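You operate a simulated robot arm through the tools that you are given. There is no shell and no other tool.

The job below is to be done with a simulated two-armed robot. You get a single attempt, and the scene is never put back.

JOB
Lid the trailer's crate and fix both brackets over it, buckles shut.
Fine: one bracket each side of the knob.

Only the result counts: the job must be done as asked and must still hold three seconds after the hand-in. Knocking over, shifting, dropping, spilling or breaking anything else fails it. A push-on lid holds only when it is set on centred and level and pressed home; a screw cap is set on level and turned clockwise until tight.

ROBOT AND FRAMES
Two 7-joint arms with fingered hands on one trunk that stands fixed in place. Base frame: the origin is at the foot of the trunk, x ahead of it, y to its left, z up; the work surface is at about z = 0.62. Lengths are in m, angles in rad, forces in N, time in s.
The left shoulder is at [0.146, 0.174, 0.989], the right one opposite. With the tool pointing down near the work surface each hand reaches from about 0.1 to 0.86 m from the base axis, measured 20 degrees to its own side. Payload 3.5 kg a hand.
The TCP of each hand is the grasp point between the finger pads, 0.03 m short of the fingertips. In the tool frame z runs along the fingers and y along their closing line. The gripper opens to 0.104 m. The gripper's body begins 0.035 m behind the TCP. The gripper is a hand of 3 fingers: y runs from the thumb to the fingers, the wrist lies at [-0.015, -0.104, -0.178] in the tool frame, and closing takes about 1.5 s.
Orientation is that of the tool frame in the base frame, as [roll, pitch, yaw] about the fixed x, y, z axes, in that order (R = Rz(yaw) Ry(pitch) Rx(roll)). With the fingers straight down and the wrist toward the robot, the tool's x, y and z point along [0, 1, 0], [1, 0, 0] and [0, 0, -1] of the base frame.

CONTROLS
- The arms move only by the tool drive_tool. It takes "left_targets", "right_targets" or both (then of equal length, played together; a hand with none holds still); each is a list of rows, each a list of 7 numbers: the turn, a rotation vector about the tool's x, y, z in rad, then the shift along the tool's x, y, z in m, then the closure, from 0 (fully open) to 1 (shut). In form: [[ax, ay, az, dx, dy, dz, claw], ...]. A call has 1 to 20 rows; each row is the pose to reach, as a shift and turn from the pose commanded when the call began, along the tool's axes at that moment. Each row takes 0.2 s and may step no farther than 0.05 m and 0.15 rad from the row before; otherwise, or with a gripper value out of range, the whole call is refused. Where a pose cannot be reached the arm comes as near as it can. A force on the tool above 90 N (or 10 N above the force at the start of the call, whichever is more), or a blocked arm, ends the call early, and 0.2 s more pass. Each finger travels about 0.072 m/s and halts on what it meets, pressing with about 28 N; the grip force reading is that of the motor and also rises with nothing between the fingers. The clock runs only during rows and for 0.2 s after the last one: add rows that repeat a pose to give the fingers time. The reply holds the time, the measured pose of the TCP, the force on the tool along the base axes, the opening and the grip force, in the units named above and with some noise, with the torque about the TCP (base axes, N m) and any sound that the robot's microphone picked up.
- Cameras (640 x 400 px; columns grow to the right, rows downward): "scene" is now at [0.2433, -0.0501, 1.179]; the picture's right is [-0.53, -0.85, 0.00], its down [-0.33, 0.21, -0.92] and it looks along [0.78, -0.49, -0.39] (base axes); focal length 214 px, centre (320, 200). "left" rides on the left gripper at [-0.064, -0.094, -0.117] in its tool frame; the picture's right is [-0.72, -0.33, 0.61], its down [0.64, -0.65, 0.40] and it looks along [0.27, 0.68, 0.68] (tool axes); focal length 238 px, centre (320, 200). "right" rides on the right gripper at [0.064, -0.094, -0.117] in its tool frame; the picture's right is [-0.72, 0.33, -0.61], its down [-0.64, -0.65, 0.40] and it looks along [-0.27, 0.68, 0.68] (tool axes); focal length 238 px, centre (320, 200). There is no depth. A picture from a camera that has moved, and an enlarged one, comes with that camera's place and axes in the base frame and with its lens. The place of the scene camera against the robot may be out by one fixed shift of up to 0.012 m in any direction.
- get_image(camera): a new picture of that camera. It takes no simulated time.
- raise_lower(by): slides the trunk up (or, below 0, down) by that many m; the arms and the scene camera ride with it, the base frame stays. It gives what a move gives, with no picture.
- set_grasp(shape, hand): the hand has 3 fingers and takes this shape, open, in about a second: jaw (thumb against the fingers, like two jaws); tri (thumb and two fingers); tip (a fingertip pinch); poke (one finger out to press); point (the index stretched); flat (the hand flat); cup (the hand cupped); fist (a fist). The gripper value then closes the fingers along that shape, each until it touches; the sizes above hold for jaw. It gives what a move gives, with no picture.
- aim_head(pan, tilt): turns the head with the scene camera to pan (to the left, within 1.501 rad either way) and tilt (down, from -0.506 to 1.204), counted from straight ahead of the robot. It gives what a move gives.
- close_up(camera, box): a new picture of the part [left, top, right, bottom] of that camera's present view, enlarged. It takes no simulated time.
- sign_off(): hands the job in; it is judged then, once.

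Places have to be worked out from the pictures, the camera data and where the tool is seen. Open the grippers and draw the arms clear of the work before you hand the job in, unless the task says otherwise.

The tools are called after "Request:" as a command line: name --argument value ..., lists and objects as JSON in quotes. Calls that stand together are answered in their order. drive_tool: Moves the arms, as the interface text tells. Its arguments: {"type":"object","properties":{"left_targets":{"type":"array"},"right_targets":{"type":"array"}},"required":[]} The other tools are called the same way: raise_lower (by) slides the trunk up or down; set_grasp (shape, hand) gives the hand a shape; aim_head (pan, tilt) turns the head that bears the scene camera; get_image (camera) takes a picture; close_up (camera, box) takes an enlarged picture of a part of a camera's view; sign_off () hands the job in.

At the start:

```text
time: 0.0
left_tool_pos: [0.5334, 0.001, 1.2632]
left_orientation: [-3.141, -0.001, 1.572]
left_force: [-0.5, 0.3, 0.2]
left_ft_torque: [0.02, 0.01, -0.04]
left_gripper_width: 0.1036
left_gripper_force: 0.2
left_shape: jaw
right_tool_pos: [0.3549, -0.3717, 1.0957]
right_orientation: [3.14, 0.001, 1.571]
right_force: [-1.0, -0.6, -0.4]
right_ft_torque: [0.0, 0.03, -0.01]
right_gripper_width: 0.1039
right_gripper_force: 0.0
right_shape: jaw
trunk travel left (down, up): [-0.09, 0.664]
head pan, tilt: [-0.562, 0.398]
```

scene: 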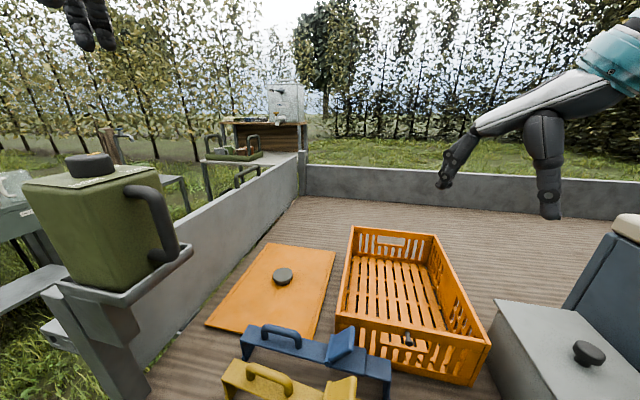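
right: 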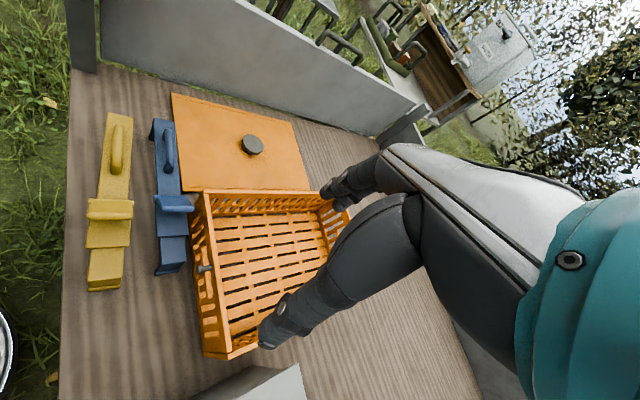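
left: 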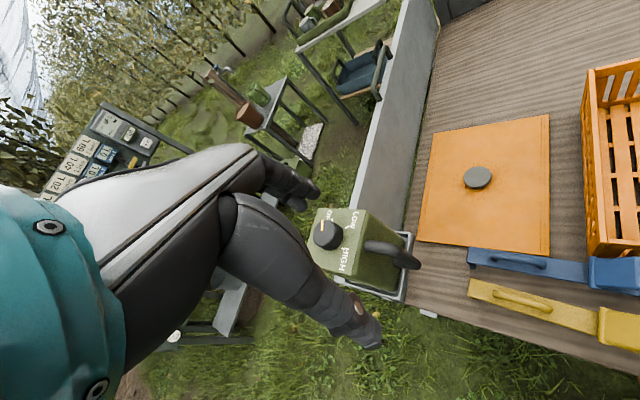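

I see the orange crate, the lid lying to its left, and the blue and yellow brackets near the front edge of the trailer. I'll tilt the head down to look at these more closely.

Request:
aim_head --pan -0.35 --tilt 0.85

Request:
get_image --camera "scene"

```text
time: 0.9
left_tool_pos: [0.5328, 0.0009, 1.2636]
left_orientation: [-3.141, -0.001, 1.572]
left_force: [-0.1, 0.3, 0.2]
left_ft_torque: [-0.02, 0.03, -0.01]
left_gripper_width: 0.1036
left_gripper_force: 0.0
left_shape: jaw
right_tool_pos: [0.3546, -0.3709, 1.0963]
right_orientation: [3.141, -0.001, 1.57]
right_force: [0.2, 0.2, 0.0]
right_ft_torque: [0.02, -0.04, 0.04]
right_gripper_width: 0.1038
right_gripper_force: 0.1
right_shape: jaw
trunk travel left (down, up): [-0.09, 0.664]
head pan, tilt: [-0.351, 0.85]
```

```text
taken
camera scene: at [0.2383, -0.0277, 1.1398], right [-0.34, -0.94, 0.0], down [-0.7, 0.26, -0.66], along [0.62, -0.23, -0.75], focal length 214 px, centre (320, 200)
```

scene: 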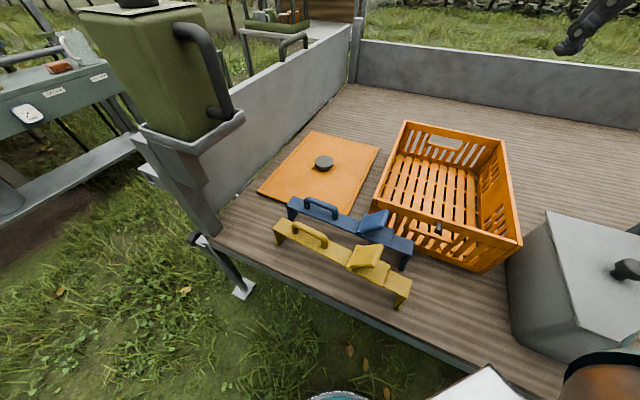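

The whole work area is now visible. I'll zoom in on the brackets, crate and lid for details.

Request:
close_up --camera "scene" --box '[250, 180, 430, 310]'

Request:
close_up --camera "scene" --box '[360, 110, 540, 280]'

Request:
close_up --camera "scene" --box '[250, 120, 390, 220]'

Request:
close_up --camera "right" --box '[70, 80, 350, 370]'

```text
3.08 times, centred on (340, 245) of scene
camera zoom: at [0.2383, -0.0277, 1.1398], right [-0.34, -0.94, 0.0], down [-0.7, 0.26, -0.66], along [0.62, -0.23, -0.75], focal length 660 px, centre (258, 62)
```

zoom: 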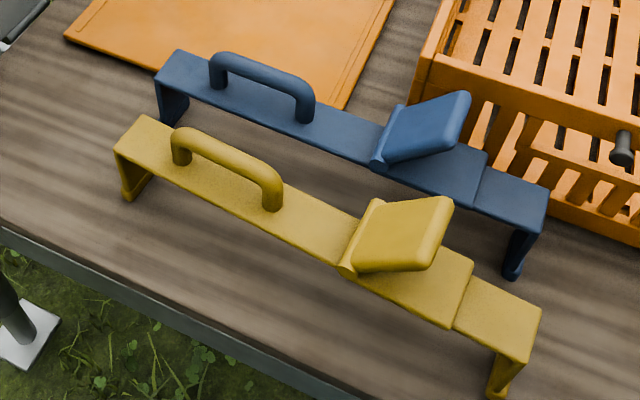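

```text
2.35 times, centred on (450, 195) of scene
camera zoom: at [0.2383, -0.0277, 1.1398], right [-0.34, -0.94, 0.0], down [-0.7, 0.26, -0.66], along [0.62, -0.23, -0.75], focal length 505 px, centre (14, 212)
```

zoom: 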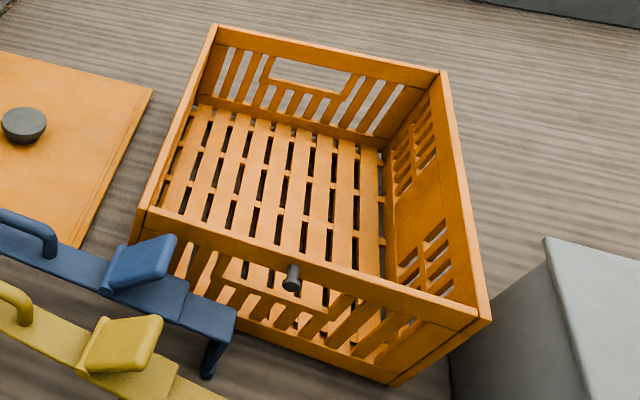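

```text
4.00 times, centred on (320, 170) of scene
camera zoom: at [0.2383, -0.0277, 1.1398], right [-0.34, -0.94, 0.0], down [-0.7, 0.26, -0.66], along [0.62, -0.23, -0.75], focal length 858 px, centre (320, 320)
```

zoom: 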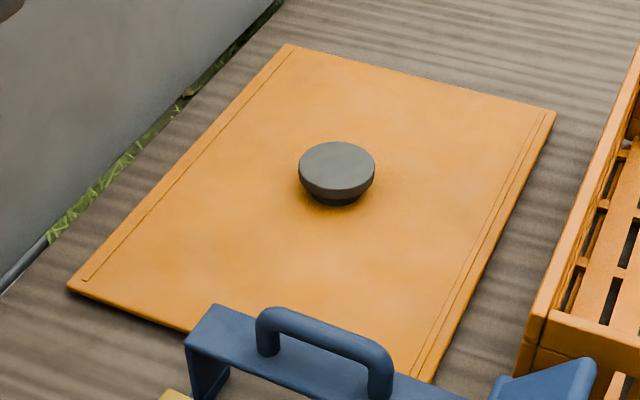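

```text
1.38 times, centred on (210, 225) of right
camera zoom: at [0.2612, -0.3079, 1.213], right [0.33, -0.72, 0.61], down [-0.65, -0.64, -0.4], along [0.68, -0.27, -0.68], focal length 329 px, centre (472, 166)
```

zoom: 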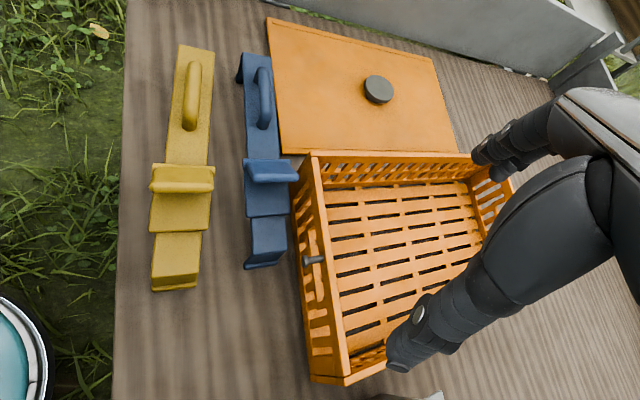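

The lid knob looks to be near (0.80, -0.25), and the crate centre near (0.55, -0.52) with its rim at z≈0.757. Everything on the bed is yawed about -45°. I'll take the right hand above the lid, turned 45° to line up with the crate, and shift the left hand aside.

Request:
drive_tool --right_targets '[[0, 0, 0.1, 0.01, 0.035, 0.02, 0], [0, 0, 0.2, 0.02, 0.07, 0.04, 0], [0, 0, 0.3, 0.03, 0.105, 0.06, 0], [0, 0, 0.4, 0.04, 0.14, 0.08, 0], [0, 0, 0.5, 0.05, 0.175, 0.1, 0], [0, 0, 0.6, 0.06, 0.21, 0.12, 0], [0, 0, 0.7, 0.07, 0.245, 0.14, 0], [0, 0, 0.785, 0.08, 0.28, 0.16, 0], [0, 0, 0.785, 0.09, 0.315, 0.18, 0], [0, 0, 0.785, 0.1, 0.35, 0.2, 0], [0, 0, 0.785, 0.11, 0.38, 0.21, 0], [0, 0, 0.785, 0.115, 0.41, 0.22, 0]]' --left_targets '[[0, 0, 0, 0.02, 0, 0, 0], [0, 0, 0, 0.04, 0, 0, 0], [0, 0, 0, 0.06, 0, 0, 0], [0, 0, 0, 0.08, 0, 0, 0], [0, 0, 0, 0.1, 0, 0, 0], [0, 0, 0, 0.12, 0, 0, 0], [0, 0, 0, 0.14, 0, 0, 0], [0, 0, 0, 0.16, 0, 0, 0], [0, 0, 0, 0.18, 0, 0, 0], [0, 0, 0, 0.2, 0, 0, 0], [0, 0, 0, 0.2, 0, 0, 0], [0, 0, 0, 0.2, 0, 0, 0]]'

Request:
get_image --camera "right"

Request:
get_image --camera "scene"

Request:
get_image --camera "left"

```text
time: 3.5
left_tool_pos: [0.531, 0.2008, 1.2629]
left_orientation: [-3.14, -0.001, 1.572]
left_force: [-0.1, -0.1, 0.1]
left_ft_torque: [-0.01, 0.0, -0.04]
left_gripper_width: 0.1041
left_gripper_force: 0.1
left_shape: jaw
right_tool_pos: [0.7098, -0.2754, 0.8932]
right_orientation: [-3.141, 0.001, 0.784]
right_force: [-0.1, 0.9, 0.4]
right_ft_torque: [0.01, -0.01, -0.03]
right_gripper_width: 0.1039
right_gripper_force: 0.1
right_shape: jaw
right hand out of reach, approached as far as the arm can: row 11, 12
trunk travel left (down, up): [-0.09, 0.664]
head pan, tilt: [-0.351, 0.85]
```

```text
taken
camera right: at [0.689, -0.1619, 1.0104], right [-0.28, -0.74, 0.61], down [-0.91, 0.01, -0.4], along [0.29, -0.67, -0.68], focal length 238 px, centre (320, 200)
```

right: 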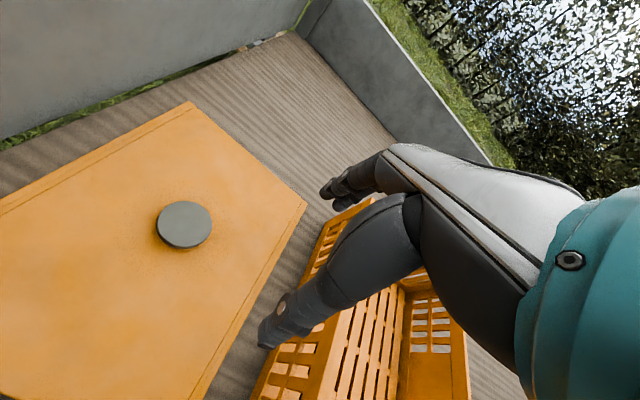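

```text
taken
camera scene: at [0.2386, -0.0279, 1.1397], right [-0.34, -0.94, 0.0], down [-0.71, 0.26, -0.66], along [0.62, -0.23, -0.75], focal length 214 px, centre (320, 200)
```

scene: 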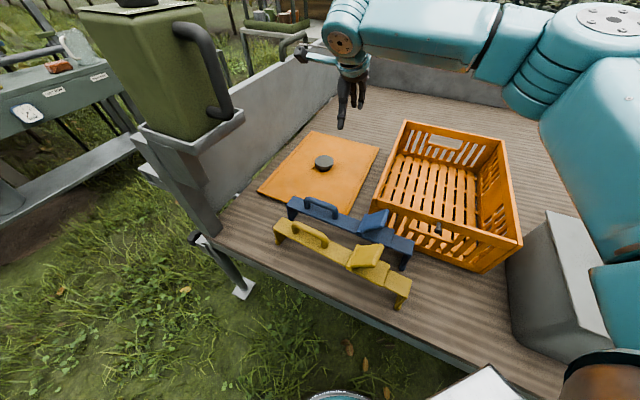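

```text
taken
camera left: at [0.4377, 0.1349, 1.3795], right [-0.33, -0.72, -0.61], down [-0.65, 0.64, -0.4], along [0.68, 0.27, -0.68], focal length 238 px, centre (320, 200)
```

left: 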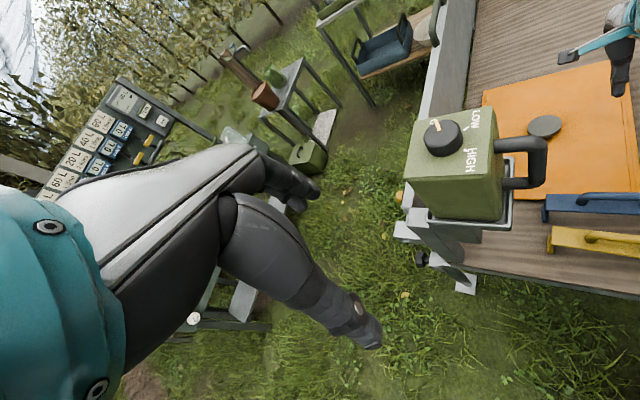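

The reach ran out at this height with the wrist turned 45°. The forearm comes in from the right, so I'll turn the hand back straight (y forward), go lower over the lid and try again.

Request:
drive_tool --right_targets '[[0, 0, -0.14, 0, 0, 0.03, 0], [0, 0, -0.28, 0, 0, 0.06, 0], [0, 0, -0.42, 0, 0, 0.09, 0], [0, 0, -0.56, 0, 0, 0.12, 0], [0, 0, -0.7, 0, 0, 0.14, 0], [0, 0, -0.785, 0, 0, 0.15, 0]]'

Request:
get_image --camera "right"

```text
time: 4.9
left_tool_pos: [0.5321, 0.1997, 1.2619]
left_orientation: [-3.142, -0.001, 1.573]
left_force: [0.1, -1.0, -0.3]
left_ft_torque: [-0.01, 0.01, 0.01]
left_gripper_width: 0.1036
left_gripper_force: 0.0
left_shape: jaw
right_tool_pos: [0.712, -0.2737, 0.7407]
right_orientation: [-3.141, 0.0, 1.572]
right_force: [-0.1, -0.4, 0.0]
right_ft_torque: [-0.05, 0.0, -0.06]
right_gripper_width: 0.1037
right_gripper_force: 0.0
right_shape: jaw
trunk travel left (down, up): [-0.09, 0.664]
head pan, tilt: [-0.351, 0.85]
```

```text
taken
camera right: at [0.6185, -0.2097, 0.8572], right [0.33, -0.72, 0.61], down [-0.65, -0.64, -0.4], along [0.68, -0.27, -0.68], focal length 238 px, centre (320, 200)
```

right: 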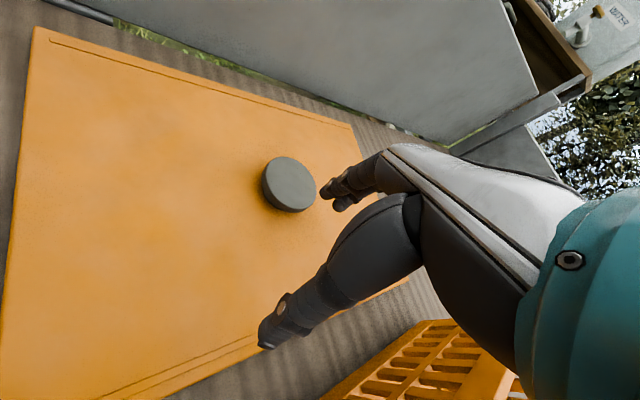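

At this lower pose the arm reaches well, and the knob triangulates to about (0.80, -0.246) with its top near z≈0.66. I'll zoom in to judge the knob's height and the lid thickness.

Request:
close_up --camera "right" --box '[230, 130, 370, 230]'

Request:
close_up --camera "scene" --box '[290, 130, 370, 180]'

Request:
close_up --camera "left" --box '[470, 60, 640, 260]'

```text
4.00 times, centred on (300, 180) of right
camera zoom: at [0.6185, -0.2097, 0.8572], right [0.33, -0.72, 0.61], down [-0.65, -0.64, -0.4], along [0.68, -0.27, -0.68], focal length 953 px, centre (400, 280)
```

zoom: 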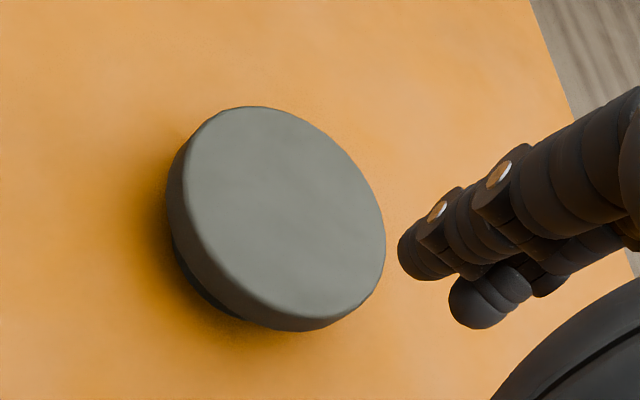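

```text
8.00 times, centred on (330, 155) of scene
camera zoom: at [0.2383, -0.0277, 1.1397], right [-0.34, -0.94, 0.0], down [-0.71, 0.26, -0.66], along [0.62, -0.23, -0.75], focal length 1716 px, centre (240, 560)
```

zoom: 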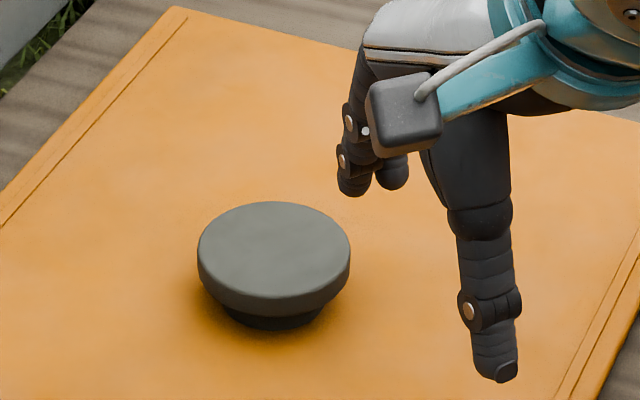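

```text
2.00 times, centred on (555, 160) of left
camera zoom: at [0.4374, 0.135, 1.3796], right [-0.33, -0.72, -0.61], down [-0.65, 0.64, -0.4], along [0.68, 0.27, -0.68], focal length 477 px, centre (-150, 280)
```

zoom: 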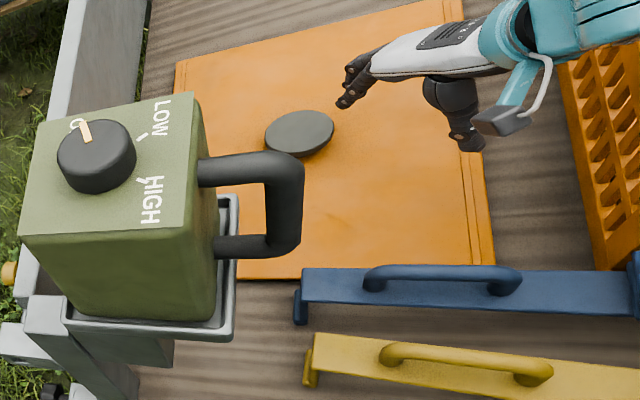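

The knob is a mushroom disc about 6.5 cm wide with its top near z≈0.66. I'll move horizontally so the open jaws straddle it, still above it, and check the alignment.

Request:
drive_tool --right_targets '[[0, 0, 0, 0.01, 0.035, 0.005, 0], [0, 0, 0, 0.02, 0.07, 0.01, 0], [0, 0, 0, 0.0275, 0.091, 0.015, 0], [0, 0, 0, 0.0275, 0.091, 0.02, 0]]'

Request:
close_up --camera "right" --box '[200, 110, 400, 370]'

Request:
close_up --camera "scene" --box '[270, 100, 400, 190]'

Request:
close_up --camera "left" --box '[470, 60, 640, 180]'

```text
time: 5.9
left_tool_pos: [0.5319, 0.2005, 1.263]
left_orientation: [-3.141, 0.001, 1.572]
left_force: [-0.3, 0.2, 0.4]
left_ft_torque: [0.02, -0.01, 0.01]
left_gripper_width: 0.1036
left_gripper_force: 0.0
left_shape: jaw
right_tool_pos: [0.7644, -0.2608, 0.7364]
right_orientation: [3.14, 0.001, 1.571]
right_force: [0.7, 0.3, -0.1]
right_ft_torque: [0.0, 0.01, -0.03]
right_gripper_width: 0.1039
right_gripper_force: 0.0
right_shape: jaw
right hand out of reach, approached as far as the arm can: row 2, 3, 4
trunk travel left (down, up): [-0.09, 0.664]
head pan, tilt: [-0.351, 0.85]
```

```text
1.54 times, centred on (300, 240) of right
camera zoom: at [0.6697, -0.1962, 0.8527], right [0.33, -0.72, 0.61], down [-0.65, -0.64, -0.41], along [0.68, -0.27, -0.68], focal length 367 px, centre (351, 138)
```

zoom: 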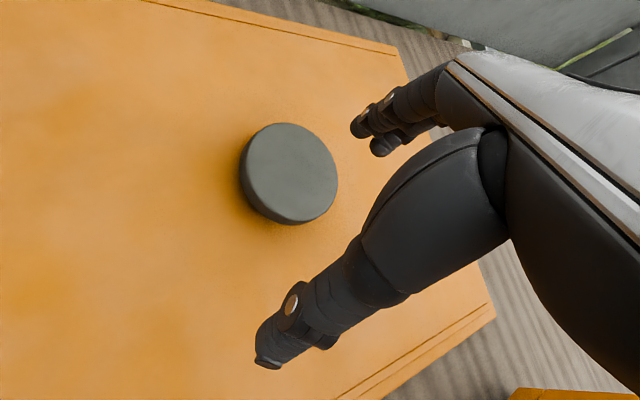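

```text
4.44 times, centred on (335, 145) of scene
camera zoom: at [0.2381, -0.0275, 1.1398], right [-0.34, -0.94, 0.0], down [-0.71, 0.26, -0.66], along [0.62, -0.23, -0.75], focal length 953 px, centre (253, 444)
```

zoom: 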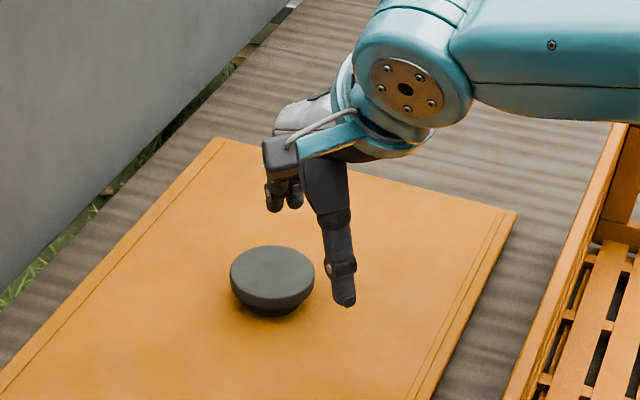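

```text
3.33 times, centred on (555, 120) of left
camera zoom: at [0.4371, 0.1352, 1.3797], right [-0.33, -0.72, -0.61], down [-0.65, 0.64, -0.4], along [0.68, 0.27, -0.68], focal length 794 px, centre (-463, 467)
```

zoom: 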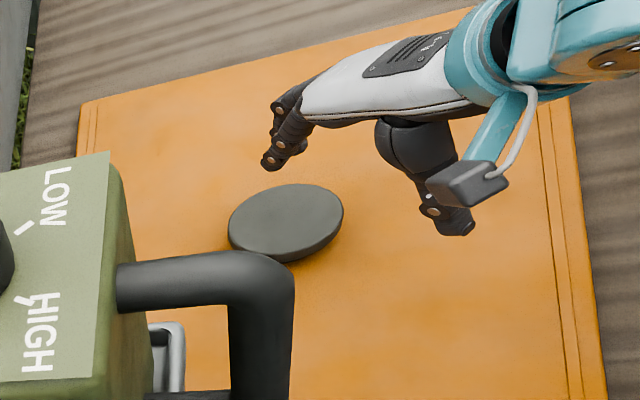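

The reach stopped short at x=0.764 at this height, and it should grow nearer the surface. I'll lower the hand slightly, still above the knob, and see how far it gets.

Request:
drive_tool --right_targets '[[0, 0, 0, 0, 0, 0.01, 0], [0, 0, 0, 0, 0, 0.02, 0], [0, 0, 0, 0, 0, 0.02, 0]]'

Request:
close_up --camera "right" --box '[200, 110, 400, 370]'

```text
time: 6.7
left_tool_pos: [0.5321, 0.2016, 1.263]
left_orientation: [-3.141, -0.002, 1.572]
left_force: [-0.8, -0.8, 0.2]
left_ft_torque: [0.02, -0.02, 0.02]
left_gripper_width: 0.1036
left_gripper_force: 0.0
left_shape: jaw
right_tool_pos: [0.7587, -0.2646, 0.7162]
right_orientation: [3.14, -0.001, 1.572]
right_force: [0.0, -0.4, 0.1]
right_ft_torque: [-0.01, 0.0, 0.03]
right_gripper_width: 0.104
right_gripper_force: 0.0
right_shape: jaw
right hand out of reach, approached as far as the arm can: row 1, 2, 3
trunk travel left (down, up): [-0.09, 0.664]
head pan, tilt: [-0.351, 0.85]
```

```text
1.54 times, centred on (300, 240) of right
camera zoom: at [0.665, -0.2004, 0.8342], right [0.33, -0.72, 0.61], down [-0.65, -0.64, -0.41], along [0.69, -0.27, -0.68], focal length 367 px, centre (351, 138)
```

zoom: 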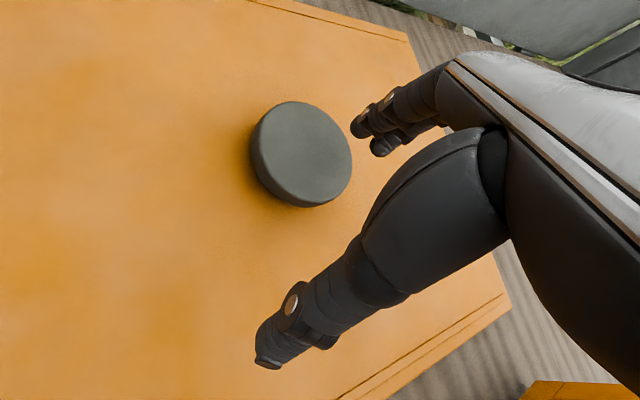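

Going lower shrank the reach a little, so I want to see how the arm is posed before choosing a fix.

Request:
aim_head --pan -0.6 --tilt 0.5

Request:
get_image --camera "scene"

```text
time: 7.5
left_tool_pos: [0.5327, 0.2017, 1.2619]
left_orientation: [3.141, -0.002, 1.572]
left_force: [-0.3, -0.7, -1.0]
left_ft_torque: [0.04, 0.01, -0.01]
left_gripper_width: 0.1035
left_gripper_force: 0.1
left_shape: jaw
right_tool_pos: [0.7583, -0.2644, 0.7182]
right_orientation: [3.14, 0.0, 1.572]
right_force: [-0.2, -0.7, 0.0]
right_ft_torque: [0.02, 0.0, 0.0]
right_gripper_width: 0.1037
right_gripper_force: 0.1
right_shape: jaw
trunk travel left (down, up): [-0.09, 0.664]
head pan, tilt: [-0.6, 0.499]
```

```text
taken
camera scene: at [0.2399, -0.0522, 1.1696], right [-0.56, -0.83, 0.0], down [-0.4, 0.27, -0.88], along [0.72, -0.5, -0.48], focal length 214 px, centre (320, 200)
```

scene: 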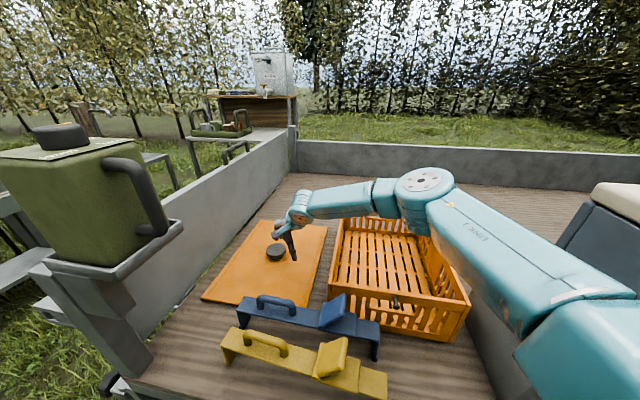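

The elbow is still well bent, so a wrist limit is what blocks the reach, not arm length. I'll turn the hand further left (y toward +30°, in line with the forearm) and see if it gets closer.

Request:
drive_tool --right_targets '[[0, 0, -0.12, 0, 0, 0, 0], [0, 0, -0.24, 0, 0, 0, 0], [0, 0, -0.36, 0, 0, 0, 0], [0, 0, -0.48, 0, 0, 0, 0], [0, 0, -0.48, 0, 0, 0, 0]]'

Request:
get_image --camera "scene"

```text
time: 8.7
left_tool_pos: [0.5324, 0.2007, 1.2622]
left_orientation: [3.141, 0.0, 1.574]
left_force: [0.3, 0.5, 0.4]
left_ft_torque: [0.0, -0.02, -0.02]
left_gripper_width: 0.1036
left_gripper_force: 0.0
left_shape: jaw
right_tool_pos: [0.7549, -0.2643, 0.7186]
right_orientation: [-3.141, -0.001, 2.051]
right_force: [0.4, -0.2, 0.6]
right_ft_torque: [-0.01, 0.02, -0.02]
right_gripper_width: 0.104
right_gripper_force: 0.1
right_shape: jaw
right hand out of reach, approached as far as the arm can: row 4, 5
trunk travel left (down, up): [-0.09, 0.664]
head pan, tilt: [-0.6, 0.499]
```

```text
taken
camera scene: at [0.2399, -0.0522, 1.1697], right [-0.56, -0.83, 0.0], down [-0.4, 0.27, -0.88], along [0.72, -0.5, -0.48], focal length 214 px, centre (320, 200)
```

scene: 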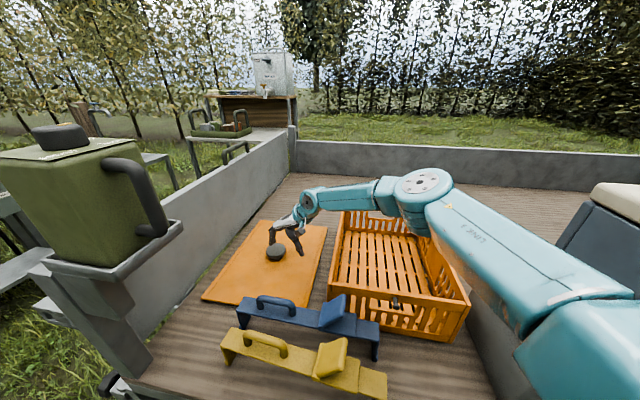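

Turning left didn't extend the reach. I'll test the stated best direction (20° to the right) with the hand nearly radial, staying above the knob's height.

Request:
drive_tool --right_targets '[[0, 0, 0.14, -0.005, 0.0, 0, 0], [0, 0, 0.28, -0.015, 0.002, 0, 0], [0, 0, 0.42, -0.025, 0.005, 0, 0], [0, 0, 0.56, -0.035, 0.01, 0, 0], [0, 0, 0.65, -0.0481, 0.0144, 0, 0], [0, 0, 0.65, -0.0481, 0.0144, 0, 0]]'

```text
time: 10.1
left_tool_pos: [0.5314, 0.2015, 1.2621]
left_orientation: [3.141, -0.002, 1.574]
left_force: [-0.5, 0.7, 0.3]
left_ft_torque: [0.04, 0.0, 0.02]
left_gripper_width: 0.1035
left_gripper_force: 0.1
left_shape: jaw
right_tool_pos: [0.7724, -0.3074, 0.7255]
right_orientation: [3.141, 0.001, 1.4]
right_force: [-0.6, -0.4, 0.0]
right_ft_torque: [0.0, -0.01, 0.02]
right_gripper_width: 0.1036
right_gripper_force: 0.0
right_shape: jaw
right hand out of reach, approached as far as the arm can: row 3, 4, 5, 6
trunk travel left (down, up): [-0.09, 0.664]
head pan, tilt: [-0.6, 0.499]
```

The reach improved only slightly, to r≈0.83. I'll try changing the trunk height: raise it 0.10 (safe, since the hand rides up), then reach back down and forward.

Request:
raise_lower --by 0.1

Request:
drive_tool --right_targets '[[0, 0, 0.0, 0.01, 0.005, 0.03, 0], [0, 0, 0.0, 0.02, 0.01, 0.06, 0], [0, 0, 0, 0.04, 0.02, 0.09, 0], [0, 0, 0, 0.055, 0.04, 0.105, 0], [0, 0, 0, 0.055, 0.04, 0.105, 0]]'

Request:
get_image --camera "scene"

```text
time: 11.5
left_tool_pos: [0.5356, 0.2013, 1.3625]
left_orientation: [-3.14, -0.002, 1.572]
left_force: [0.5, -0.6, 0.0]
left_ft_torque: [-0.07, 0.05, 0.03]
left_gripper_width: 0.1038
left_gripper_force: 0.1
left_shape: jaw
right_tool_pos: [0.7573, -0.3075, 0.9052]
right_orientation: [3.018, -0.023, 1.402]
right_force: [1.0, -0.5, -0.5]
right_ft_torque: [0.0, 0.0, -0.02]
right_gripper_width: 0.1036
right_gripper_force: 0.1
right_shape: jaw
trunk travel left (down, up): [-0.19, 0.564]
head pan, tilt: [-0.6, 0.499]
```

```text
time: 12.7
left_tool_pos: [0.5328, 0.1995, 1.3643]
left_orientation: [-3.141, -0.001, 1.572]
left_force: [0.0, -0.5, -0.9]
left_ft_torque: [0.03, 0.0, -0.01]
left_gripper_width: 0.1036
left_gripper_force: 0.0
left_shape: jaw
right_tool_pos: [0.736, -0.2945, 0.8518]
right_orientation: [3.018, -0.023, 1.403]
right_force: [0.6, 0.1, 0.0]
right_ft_torque: [-0.03, 0.0, -0.02]
right_gripper_width: 0.1037
right_gripper_force: 0.1
right_shape: jaw
right hand out of reach, approached as far as the arm can: row 1, 2, 3, 4, 5
trunk travel left (down, up): [-0.19, 0.564]
head pan, tilt: [-0.6, 0.499]
```

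```text
taken
camera scene: at [0.1843, -0.0522, 1.275], right [-0.56, -0.83, 0.0], down [-0.4, 0.27, -0.88], along [0.72, -0.5, -0.48], focal length 214 px, centre (320, 200)
```

scene: 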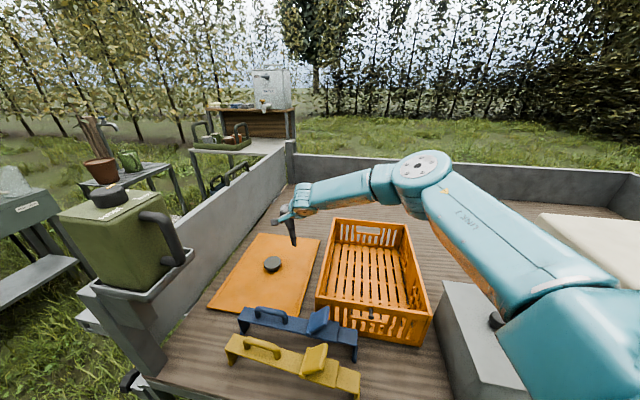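

Raising the trunk moved the shoulder back as well (the camera shifted 5.6 cm rearward), so lowering it should push the reach forward. First I'll pull the right hand up and back and level it, then lower the trunk.

Request:
drive_tool --right_targets '[[0.03, -0.006, 0, -0.006, -0.03, -0.035, 0], [0.06, -0.012, 0, -0.012, -0.06, -0.07, 0], [0.09, -0.018, 0, -0.018, -0.08, -0.11, 0], [0.1236, -0.0228, 0, -0.024, -0.098, -0.15, 0], [0.1236, -0.0228, 0, -0.024, -0.098, -0.18, 0], [0.1236, -0.0228, 0, -0.024, -0.098, -0.18, 0]]'

Request:
raise_lower --by -0.1

Request:
get_image --camera "scene"

```text
time: 14.1
left_tool_pos: [0.5336, 0.2001, 1.3633]
left_orientation: [-3.141, -0.002, 1.573]
left_force: [0.2, 0.3, 0.3]
left_ft_torque: [0.01, 0.0, -0.03]
left_gripper_width: 0.1037
left_gripper_force: 0.0
left_shape: jaw
right_tool_pos: [0.6144, -0.3066, 1.0168]
right_orientation: [3.141, 0.002, 1.401]
right_force: [-0.2, 0.3, -0.3]
right_ft_torque: [-0.02, -0.02, -0.02]
right_gripper_width: 0.1037
right_gripper_force: 0.1
right_shape: jaw
trunk travel left (down, up): [-0.19, 0.564]
head pan, tilt: [-0.6, 0.499]
```

```text
time: 15.4
left_tool_pos: [0.5319, 0.1992, 1.2642]
left_orientation: [-3.141, 0.0, 1.574]
left_force: [-0.4, -0.1, -0.3]
left_ft_torque: [0.0, 0.0, 0.01]
left_gripper_width: 0.1037
left_gripper_force: 0.1
left_shape: jaw
right_tool_pos: [0.6151, -0.3071, 0.9199]
right_orientation: [3.138, -0.001, 1.401]
right_force: [-0.4, 0.0, -0.1]
right_ft_torque: [-0.01, 0.03, -0.02]
right_gripper_width: 0.1038
right_gripper_force: 0.0
right_shape: jaw
trunk travel left (down, up): [-0.09, 0.664]
head pan, tilt: [-0.6, 0.499]
```

```text
taken
camera scene: at [0.2391, -0.0522, 1.1701], right [-0.56, -0.83, 0.0], down [-0.39, 0.27, -0.88], along [0.72, -0.5, -0.48], focal length 214 px, centre (320, 200)
```

scene: 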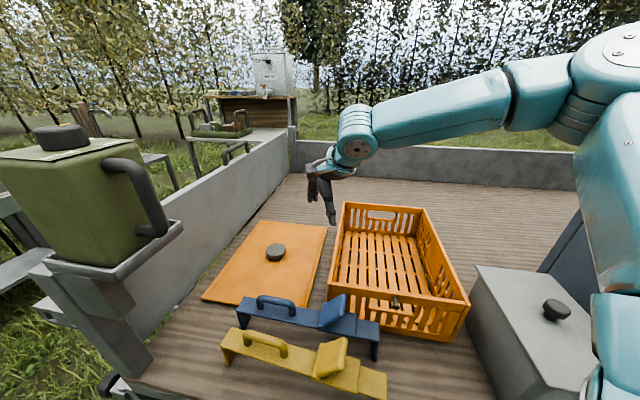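

The hand keeps its place relative to the trunk and is clear. I'll lower the trunk the remaining 0.085 to bring the shoulders forward and down.

Request:
raise_lower --by -0.085

Request:
get_image --camera "scene"

```text
time: 16.6
left_tool_pos: [0.5528, 0.1999, 1.166]
left_orientation: [-3.112, 0.001, 1.571]
left_force: [-1.0, 0.0, 0.8]
left_ft_torque: [-0.04, 0.04, -0.01]
left_gripper_width: 0.1036
left_gripper_force: 0.0
left_shape: jaw
right_tool_pos: [0.6146, -0.3082, 0.8351]
right_orientation: [3.138, 0.001, 1.401]
right_force: [-0.1, -0.1, 0.6]
right_ft_torque: [-0.02, -0.02, 0.01]
right_gripper_width: 0.1037
right_gripper_force: 0.1
right_shape: jaw
trunk travel left (down, up): [-0.005, 0.749]
head pan, tilt: [-0.6, 0.499]
```

```text
taken
camera scene: at [0.2915, -0.0522, 1.0788], right [-0.56, -0.83, 0.0], down [-0.39, 0.27, -0.88], along [0.72, -0.5, -0.48], focal length 214 px, centre (320, 200)
```

scene: 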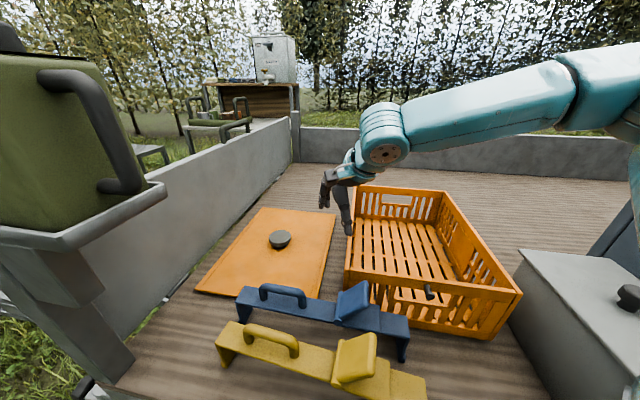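

The shoulders moved about 5 cm forward and 9 cm down. Now I'll reach over the knob again, stopping above it.

Request:
drive_tool --right_targets '[[0, 0, 0, 0.015, 0.03, 0.02, 0], [0, 0, 0, 0.03, 0.06, 0.04, 0], [0, 0, 0, 0.05, 0.095, 0.06, 0], [0, 0, 0, 0.07, 0.13, 0.08, 0], [0, 0, 0, 0.085, 0.16, 0.1, 0], [0, 0, 0, 0.0931, 0.1753, 0.115, 0], [0, 0, 0, 0.0931, 0.1753, 0.115, 0]]'

Request:
get_image --camera "right"

Request:
close_up --camera "scene" --box '[200, 160, 360, 290]'

```text
time: 18.2
left_tool_pos: [0.5543, 0.1994, 1.165]
left_orientation: [-3.109, 0.0, 1.57]
left_force: [-0.3, -1.2, -0.6]
left_ft_torque: [-0.01, 0.0, 0.03]
left_gripper_width: 0.1037
left_gripper_force: 0.0
left_shape: jaw
right_tool_pos: [0.8014, -0.2463, 0.7181]
right_orientation: [3.139, 0.001, 1.402]
right_force: [0.8, 0.0, 0.3]
right_ft_torque: [-0.01, 0.0, -0.02]
right_gripper_width: 0.1039
right_gripper_force: 0.1
right_shape: jaw
right hand out of reach, approached as far as the arm can: row 6
trunk travel left (down, up): [-0.005, 0.749]
head pan, tilt: [-0.6, 0.499]
```

```text
taken
camera right: at [0.721, -0.1674, 0.8346], right [0.2, -0.76, 0.62], down [-0.75, -0.52, -0.4], along [0.63, -0.38, -0.68], focal length 238 px, centre (320, 200)
```

right: 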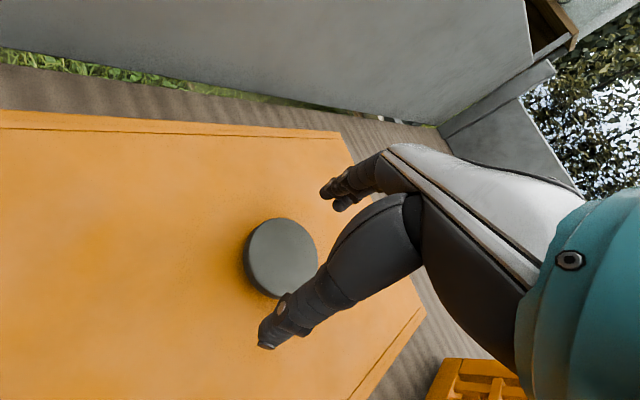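

```text
3.08 times, centred on (280, 225) of scene
camera zoom: at [0.2924, -0.0523, 1.0784], right [-0.56, -0.83, 0.0], down [-0.4, 0.27, -0.88], along [0.72, -0.5, -0.48], focal length 660 px, centre (443, 123)
```

zoom: 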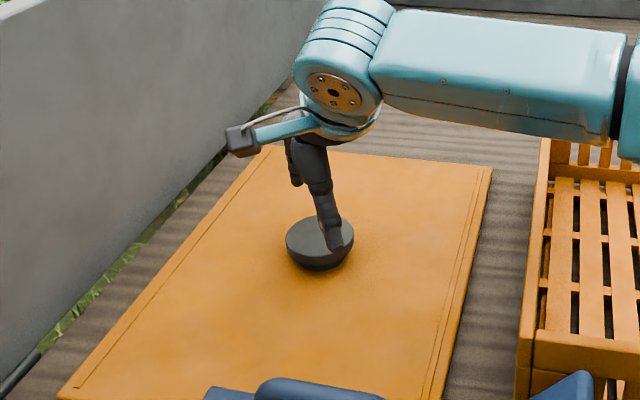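

The TCP is now at (0.801, -0.246) and the knob reads (0.805, -0.246), so the jaws straddle it well. I'll descend so the fingertips come just above the lid surface.

Request:
drive_tool --right_targets '[[0, 0, 0, 0, 0.003, 0.02, 0], [0, 0, 0, 0, 0.003, 0.04, 0], [0, 0, 0, 0, 0.003, 0.05, 0], [0, 0, 0, 0, 0.003, 0.055, 0]]'

Request:
get_image --camera "right"

Request:
close_up --camera "scene" --box '[240, 190, 340, 260]'

```text
time: 19.2
left_tool_pos: [0.5531, 0.1997, 1.1657]
left_orientation: [-3.111, 0.002, 1.57]
left_force: [-0.7, -0.5, -0.3]
left_ft_torque: [0.0, 0.0, 0.03]
left_gripper_width: 0.1036
left_gripper_force: 0.1
left_shape: jaw
right_tool_pos: [0.7995, -0.2474, 0.6654]
right_orientation: [3.136, 0.0, 1.401]
right_force: [-1.0, -2.0, 5.3]
right_ft_torque: [-0.16, -0.32, -0.07]
right_gripper_width: 0.1035
right_gripper_force: 0.1
right_shape: jaw
right hand out of reach, approached as far as the arm can: row 1, 2, 3, 4
trunk travel left (down, up): [-0.005, 0.749]
head pan, tilt: [-0.6, 0.499]
```

```text
taken
camera right: at [0.7167, -0.1674, 0.7818], right [0.2, -0.76, 0.61], down [-0.75, -0.52, -0.41], along [0.63, -0.38, -0.67], focal length 238 px, centre (320, 200)
```

right: 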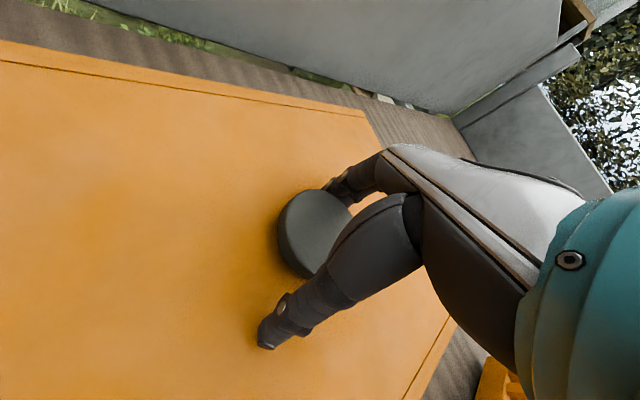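

```text
5.71 times, centred on (290, 225) of scene
camera zoom: at [0.2914, -0.052, 1.0789], right [-0.56, -0.83, 0.0], down [-0.39, 0.27, -0.88], along [0.72, -0.5, -0.48], focal length 1226 px, centre (491, 57)
```

zoom: 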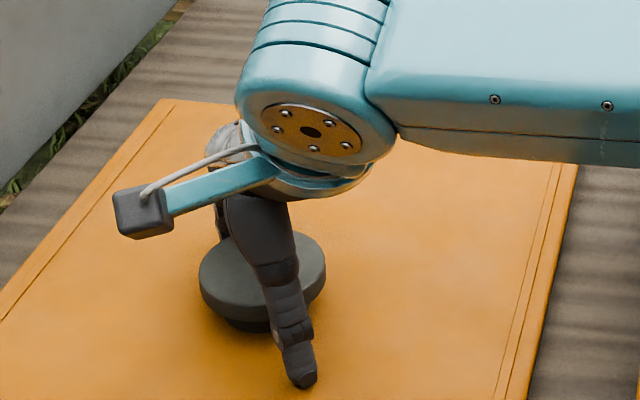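

A light upward force of 5 N suggests the fingertips just touch the lid, so the height is right. I'll lift 3 mm and close on the knob.

Request:
drive_tool --right_targets '[[0, 0, 0, 0, 0, -0.003, 0.0], [0, 0, 0, 0, 0, -0.003, 0.2], [0, 0, 0, 0, 0, -0.003, 0.4], [0, 0, 0, 0, 0, -0.003, 0.6], [0, 0, 0, 0, 0, -0.003, 0.8], [0, 0, 0, 0, 0, -0.003, 1.0], [0, 0, 0, 0, 0, -0.003, 1.0], [0, 0, 0, 0, 0, -0.003, 1.0], [0, 0, 0, 0, 0, -0.003, 1.0], [0, 0, 0, 0, 0, -0.003, 1.0]]'

Request:
get_image --camera "right"

Request:
close_up --camera "scene" --box '[200, 180, 360, 300]'

```text
time: 21.4
left_tool_pos: [0.5546, 0.2011, 1.1643]
left_orientation: [-3.108, 0.001, 1.569]
left_force: [0.6, 0.9, 0.4]
left_ft_torque: [0.0, 0.0, -0.02]
left_gripper_width: 0.1037
left_gripper_force: 0.0
left_shape: jaw
right_tool_pos: [0.7993, -0.2469, 0.6671]
right_orientation: [3.14, 0.0, 1.401]
right_force: [0.2, -0.9, 3.0]
right_ft_torque: [0.12, 0.43, -0.06]
right_gripper_width: 0.055
right_gripper_force: 28.4
right_shape: jaw
trunk travel left (down, up): [-0.005, 0.749]
head pan, tilt: [-0.6, 0.499]
```

```text
taken
camera right: at [0.7177, -0.1679, 0.7832], right [0.2, -0.76, 0.61], down [-0.75, -0.52, -0.41], along [0.63, -0.38, -0.68], focal length 238 px, centre (320, 200)
```

right: 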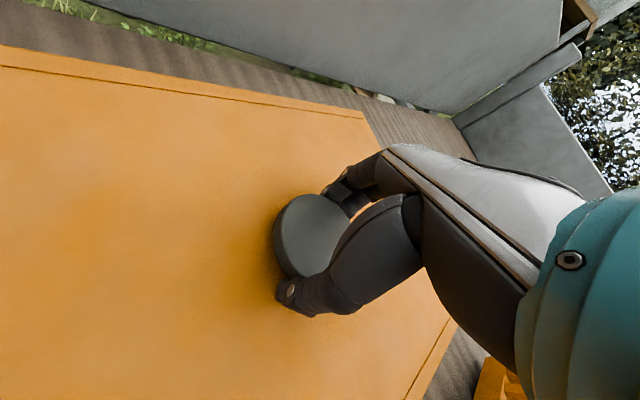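

```text
3.33 times, centred on (280, 240) of scene
camera zoom: at [0.2922, -0.0521, 1.0785], right [-0.56, -0.83, 0.0], down [-0.39, 0.27, -0.88], along [0.72, -0.5, -0.48], focal length 715 px, centre (453, 67)
```

zoom: 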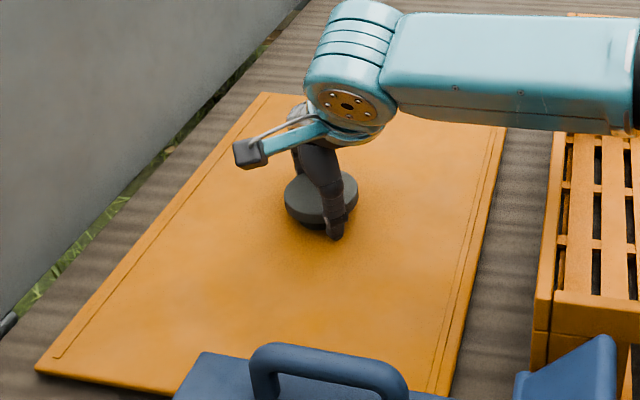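

The knob is gripped (width 0.055, 28 N). I'll lift straight up a few centimetres and check that the lid stays level.

Request:
drive_tool --right_targets '[[0, 0, 0, 0, 0, -0.006, 1.0], [0, 0, 0, 0, 0, -0.014, 1.0], [0, 0, 0, 0, 0, -0.022, 1.0], [0, 0, 0, 0, 0, -0.03, 1.0], [0, 0, 0, 0, 0, -0.03, 1.0]]'

Request:
get_image --camera "right"

Request:
get_image --camera "scene"

```text
time: 22.6
left_tool_pos: [0.5544, 0.1993, 1.1632]
left_orientation: [-3.108, 0.002, 1.572]
left_force: [-0.9, -0.1, -0.3]
left_ft_torque: [0.0, 0.02, -0.03]
left_gripper_width: 0.1031
left_gripper_force: 0.0
left_shape: jaw
right_tool_pos: [0.8013, -0.2483, 0.6969]
right_orientation: [3.14, 0.001, 1.402]
right_force: [0.6, 0.9, -2.3]
right_ft_torque: [-0.01, 0.0, 0.0]
right_gripper_width: 0.055
right_gripper_force: 28.1
right_shape: jaw
trunk travel left (down, up): [-0.005, 0.749]
head pan, tilt: [-0.6, 0.499]
```

```text
taken
camera right: at [0.7199, -0.1686, 0.8139], right [0.2, -0.76, 0.61], down [-0.75, -0.52, -0.4], along [0.63, -0.38, -0.68], focal length 238 px, centre (320, 200)
```

right: 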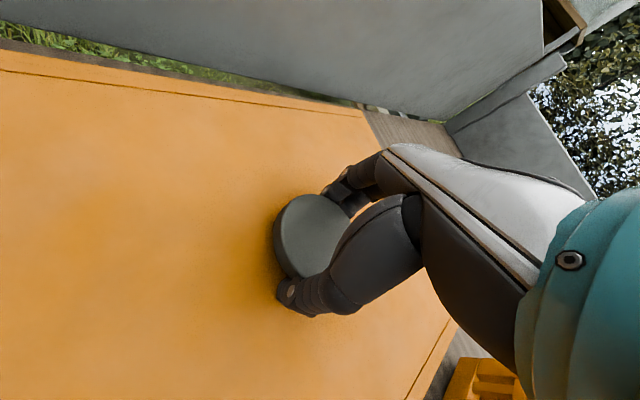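

```text
taken
camera scene: at [0.2927, -0.0522, 1.0783], right [-0.56, -0.83, 0.0], down [-0.4, 0.27, -0.88], along [0.72, -0.5, -0.48], focal length 214 px, centre (320, 200)
```

scene: 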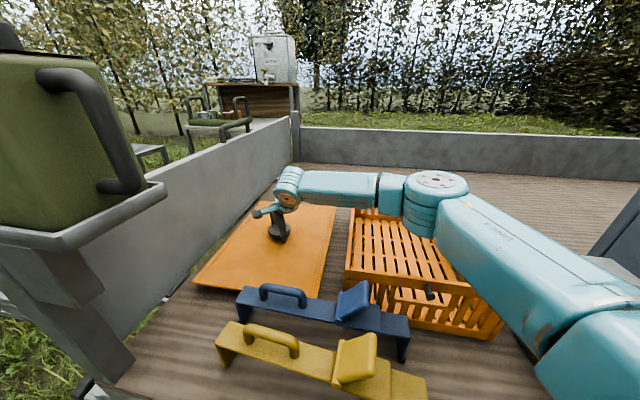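

The lid hangs level and weighs about 2.3 N. I'll raise it while moving gently toward the robot's side, staying short of the crate wall until its underside clears the rim.

Request:
drive_tool --right_targets '[[0, 0, 0, -0.005, -0.004, -0.02, 1.0], [0, 0, 0, -0.012, -0.008, -0.045, 1.0], [0, 0, 0, -0.02, -0.014, -0.07, 1.0], [0, 0, 0, -0.028, -0.02, -0.09, 1.0], [0, 0, 0, -0.0342, -0.0239, -0.108, 1.0], [0, 0, 0, -0.042, -0.03, -0.13, 1.0], [0, 0, 0, -0.05, -0.036, -0.15, 1.0], [0, 0, 0, -0.0596, -0.0419, -0.16, 1.0], [0, 0, 0, -0.0596, -0.0419, -0.16, 1.0]]'

Request:
get_image --camera "right"

Request:
get_image --camera "scene"

```text
time: 24.6
left_tool_pos: [0.5552, 0.1982, 1.1646]
left_orientation: [-3.108, 0.001, 1.571]
left_force: [-0.3, -0.6, -0.3]
left_ft_torque: [-0.02, -0.02, 0.0]
left_gripper_width: 0.1036
left_gripper_force: 0.1
left_shape: jaw
right_tool_pos: [0.748, -0.2983, 0.8571]
right_orientation: [3.141, 0.0, 1.403]
right_force: [0.4, -0.4, -3.2]
right_ft_torque: [0.0, -0.03, 0.04]
right_gripper_width: 0.0549
right_gripper_force: 28.4
right_shape: jaw
trunk travel left (down, up): [-0.005, 0.749]
head pan, tilt: [-0.6, 0.499]
```

```text
taken
camera right: at [0.667, -0.2192, 0.9736], right [0.2, -0.76, 0.61], down [-0.75, -0.52, -0.4], along [0.63, -0.38, -0.68], focal length 238 px, centre (320, 200)
```

right: 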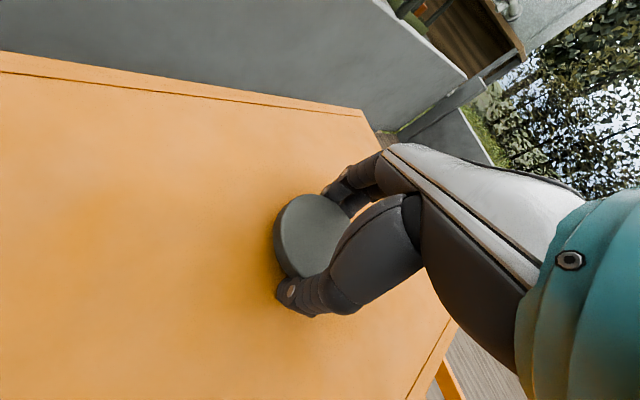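

```text
taken
camera scene: at [0.2927, -0.0524, 1.0782], right [-0.56, -0.83, 0.0], down [-0.4, 0.27, -0.88], along [0.72, -0.5, -0.48], focal length 214 px, centre (320, 200)
```

scene: 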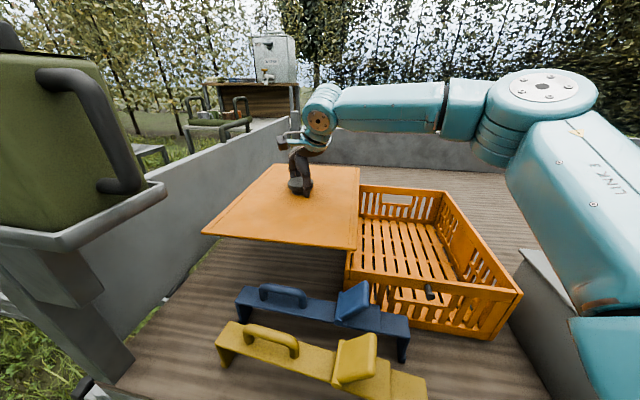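

The lid is clear and steady. Next I'll measure the held lid's corners and the crate rim's corners precisely in the same scene camera, so the camera's shift cancels out.

Request:
close_up --camera "scene" --box '[190, 150, 370, 260]'

Request:
close_up --camera "scene" --box '[335, 175, 535, 345]'

```text
3.56 times, centred on (280, 205) of scene
camera zoom: at [0.2927, -0.0524, 1.0782], right [-0.56, -0.83, 0.0], down [-0.4, 0.27, -0.88], along [0.72, -0.5, -0.48], focal length 763 px, centre (462, 182)
```

zoom: 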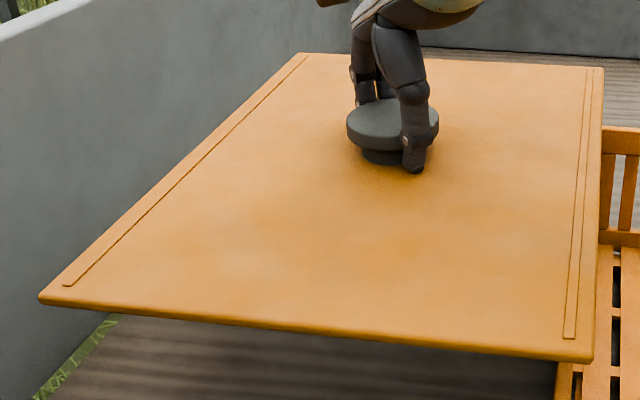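

```text
2.35 times, centred on (435, 260) of scene
camera zoom: at [0.2927, -0.0524, 1.0782], right [-0.56, -0.83, 0.0], down [-0.4, 0.27, -0.88], along [0.72, -0.5, -0.48], focal length 505 px, centre (49, 59)
```

zoom: 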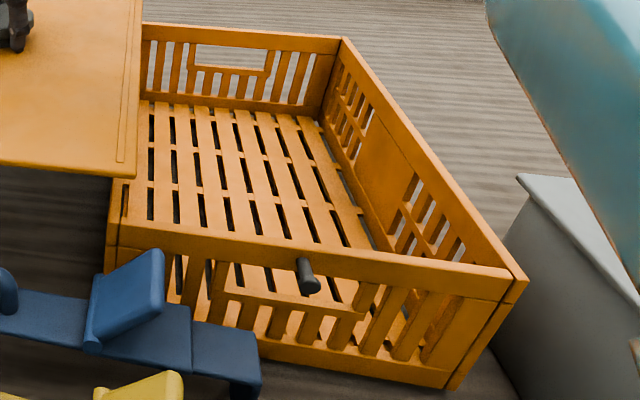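

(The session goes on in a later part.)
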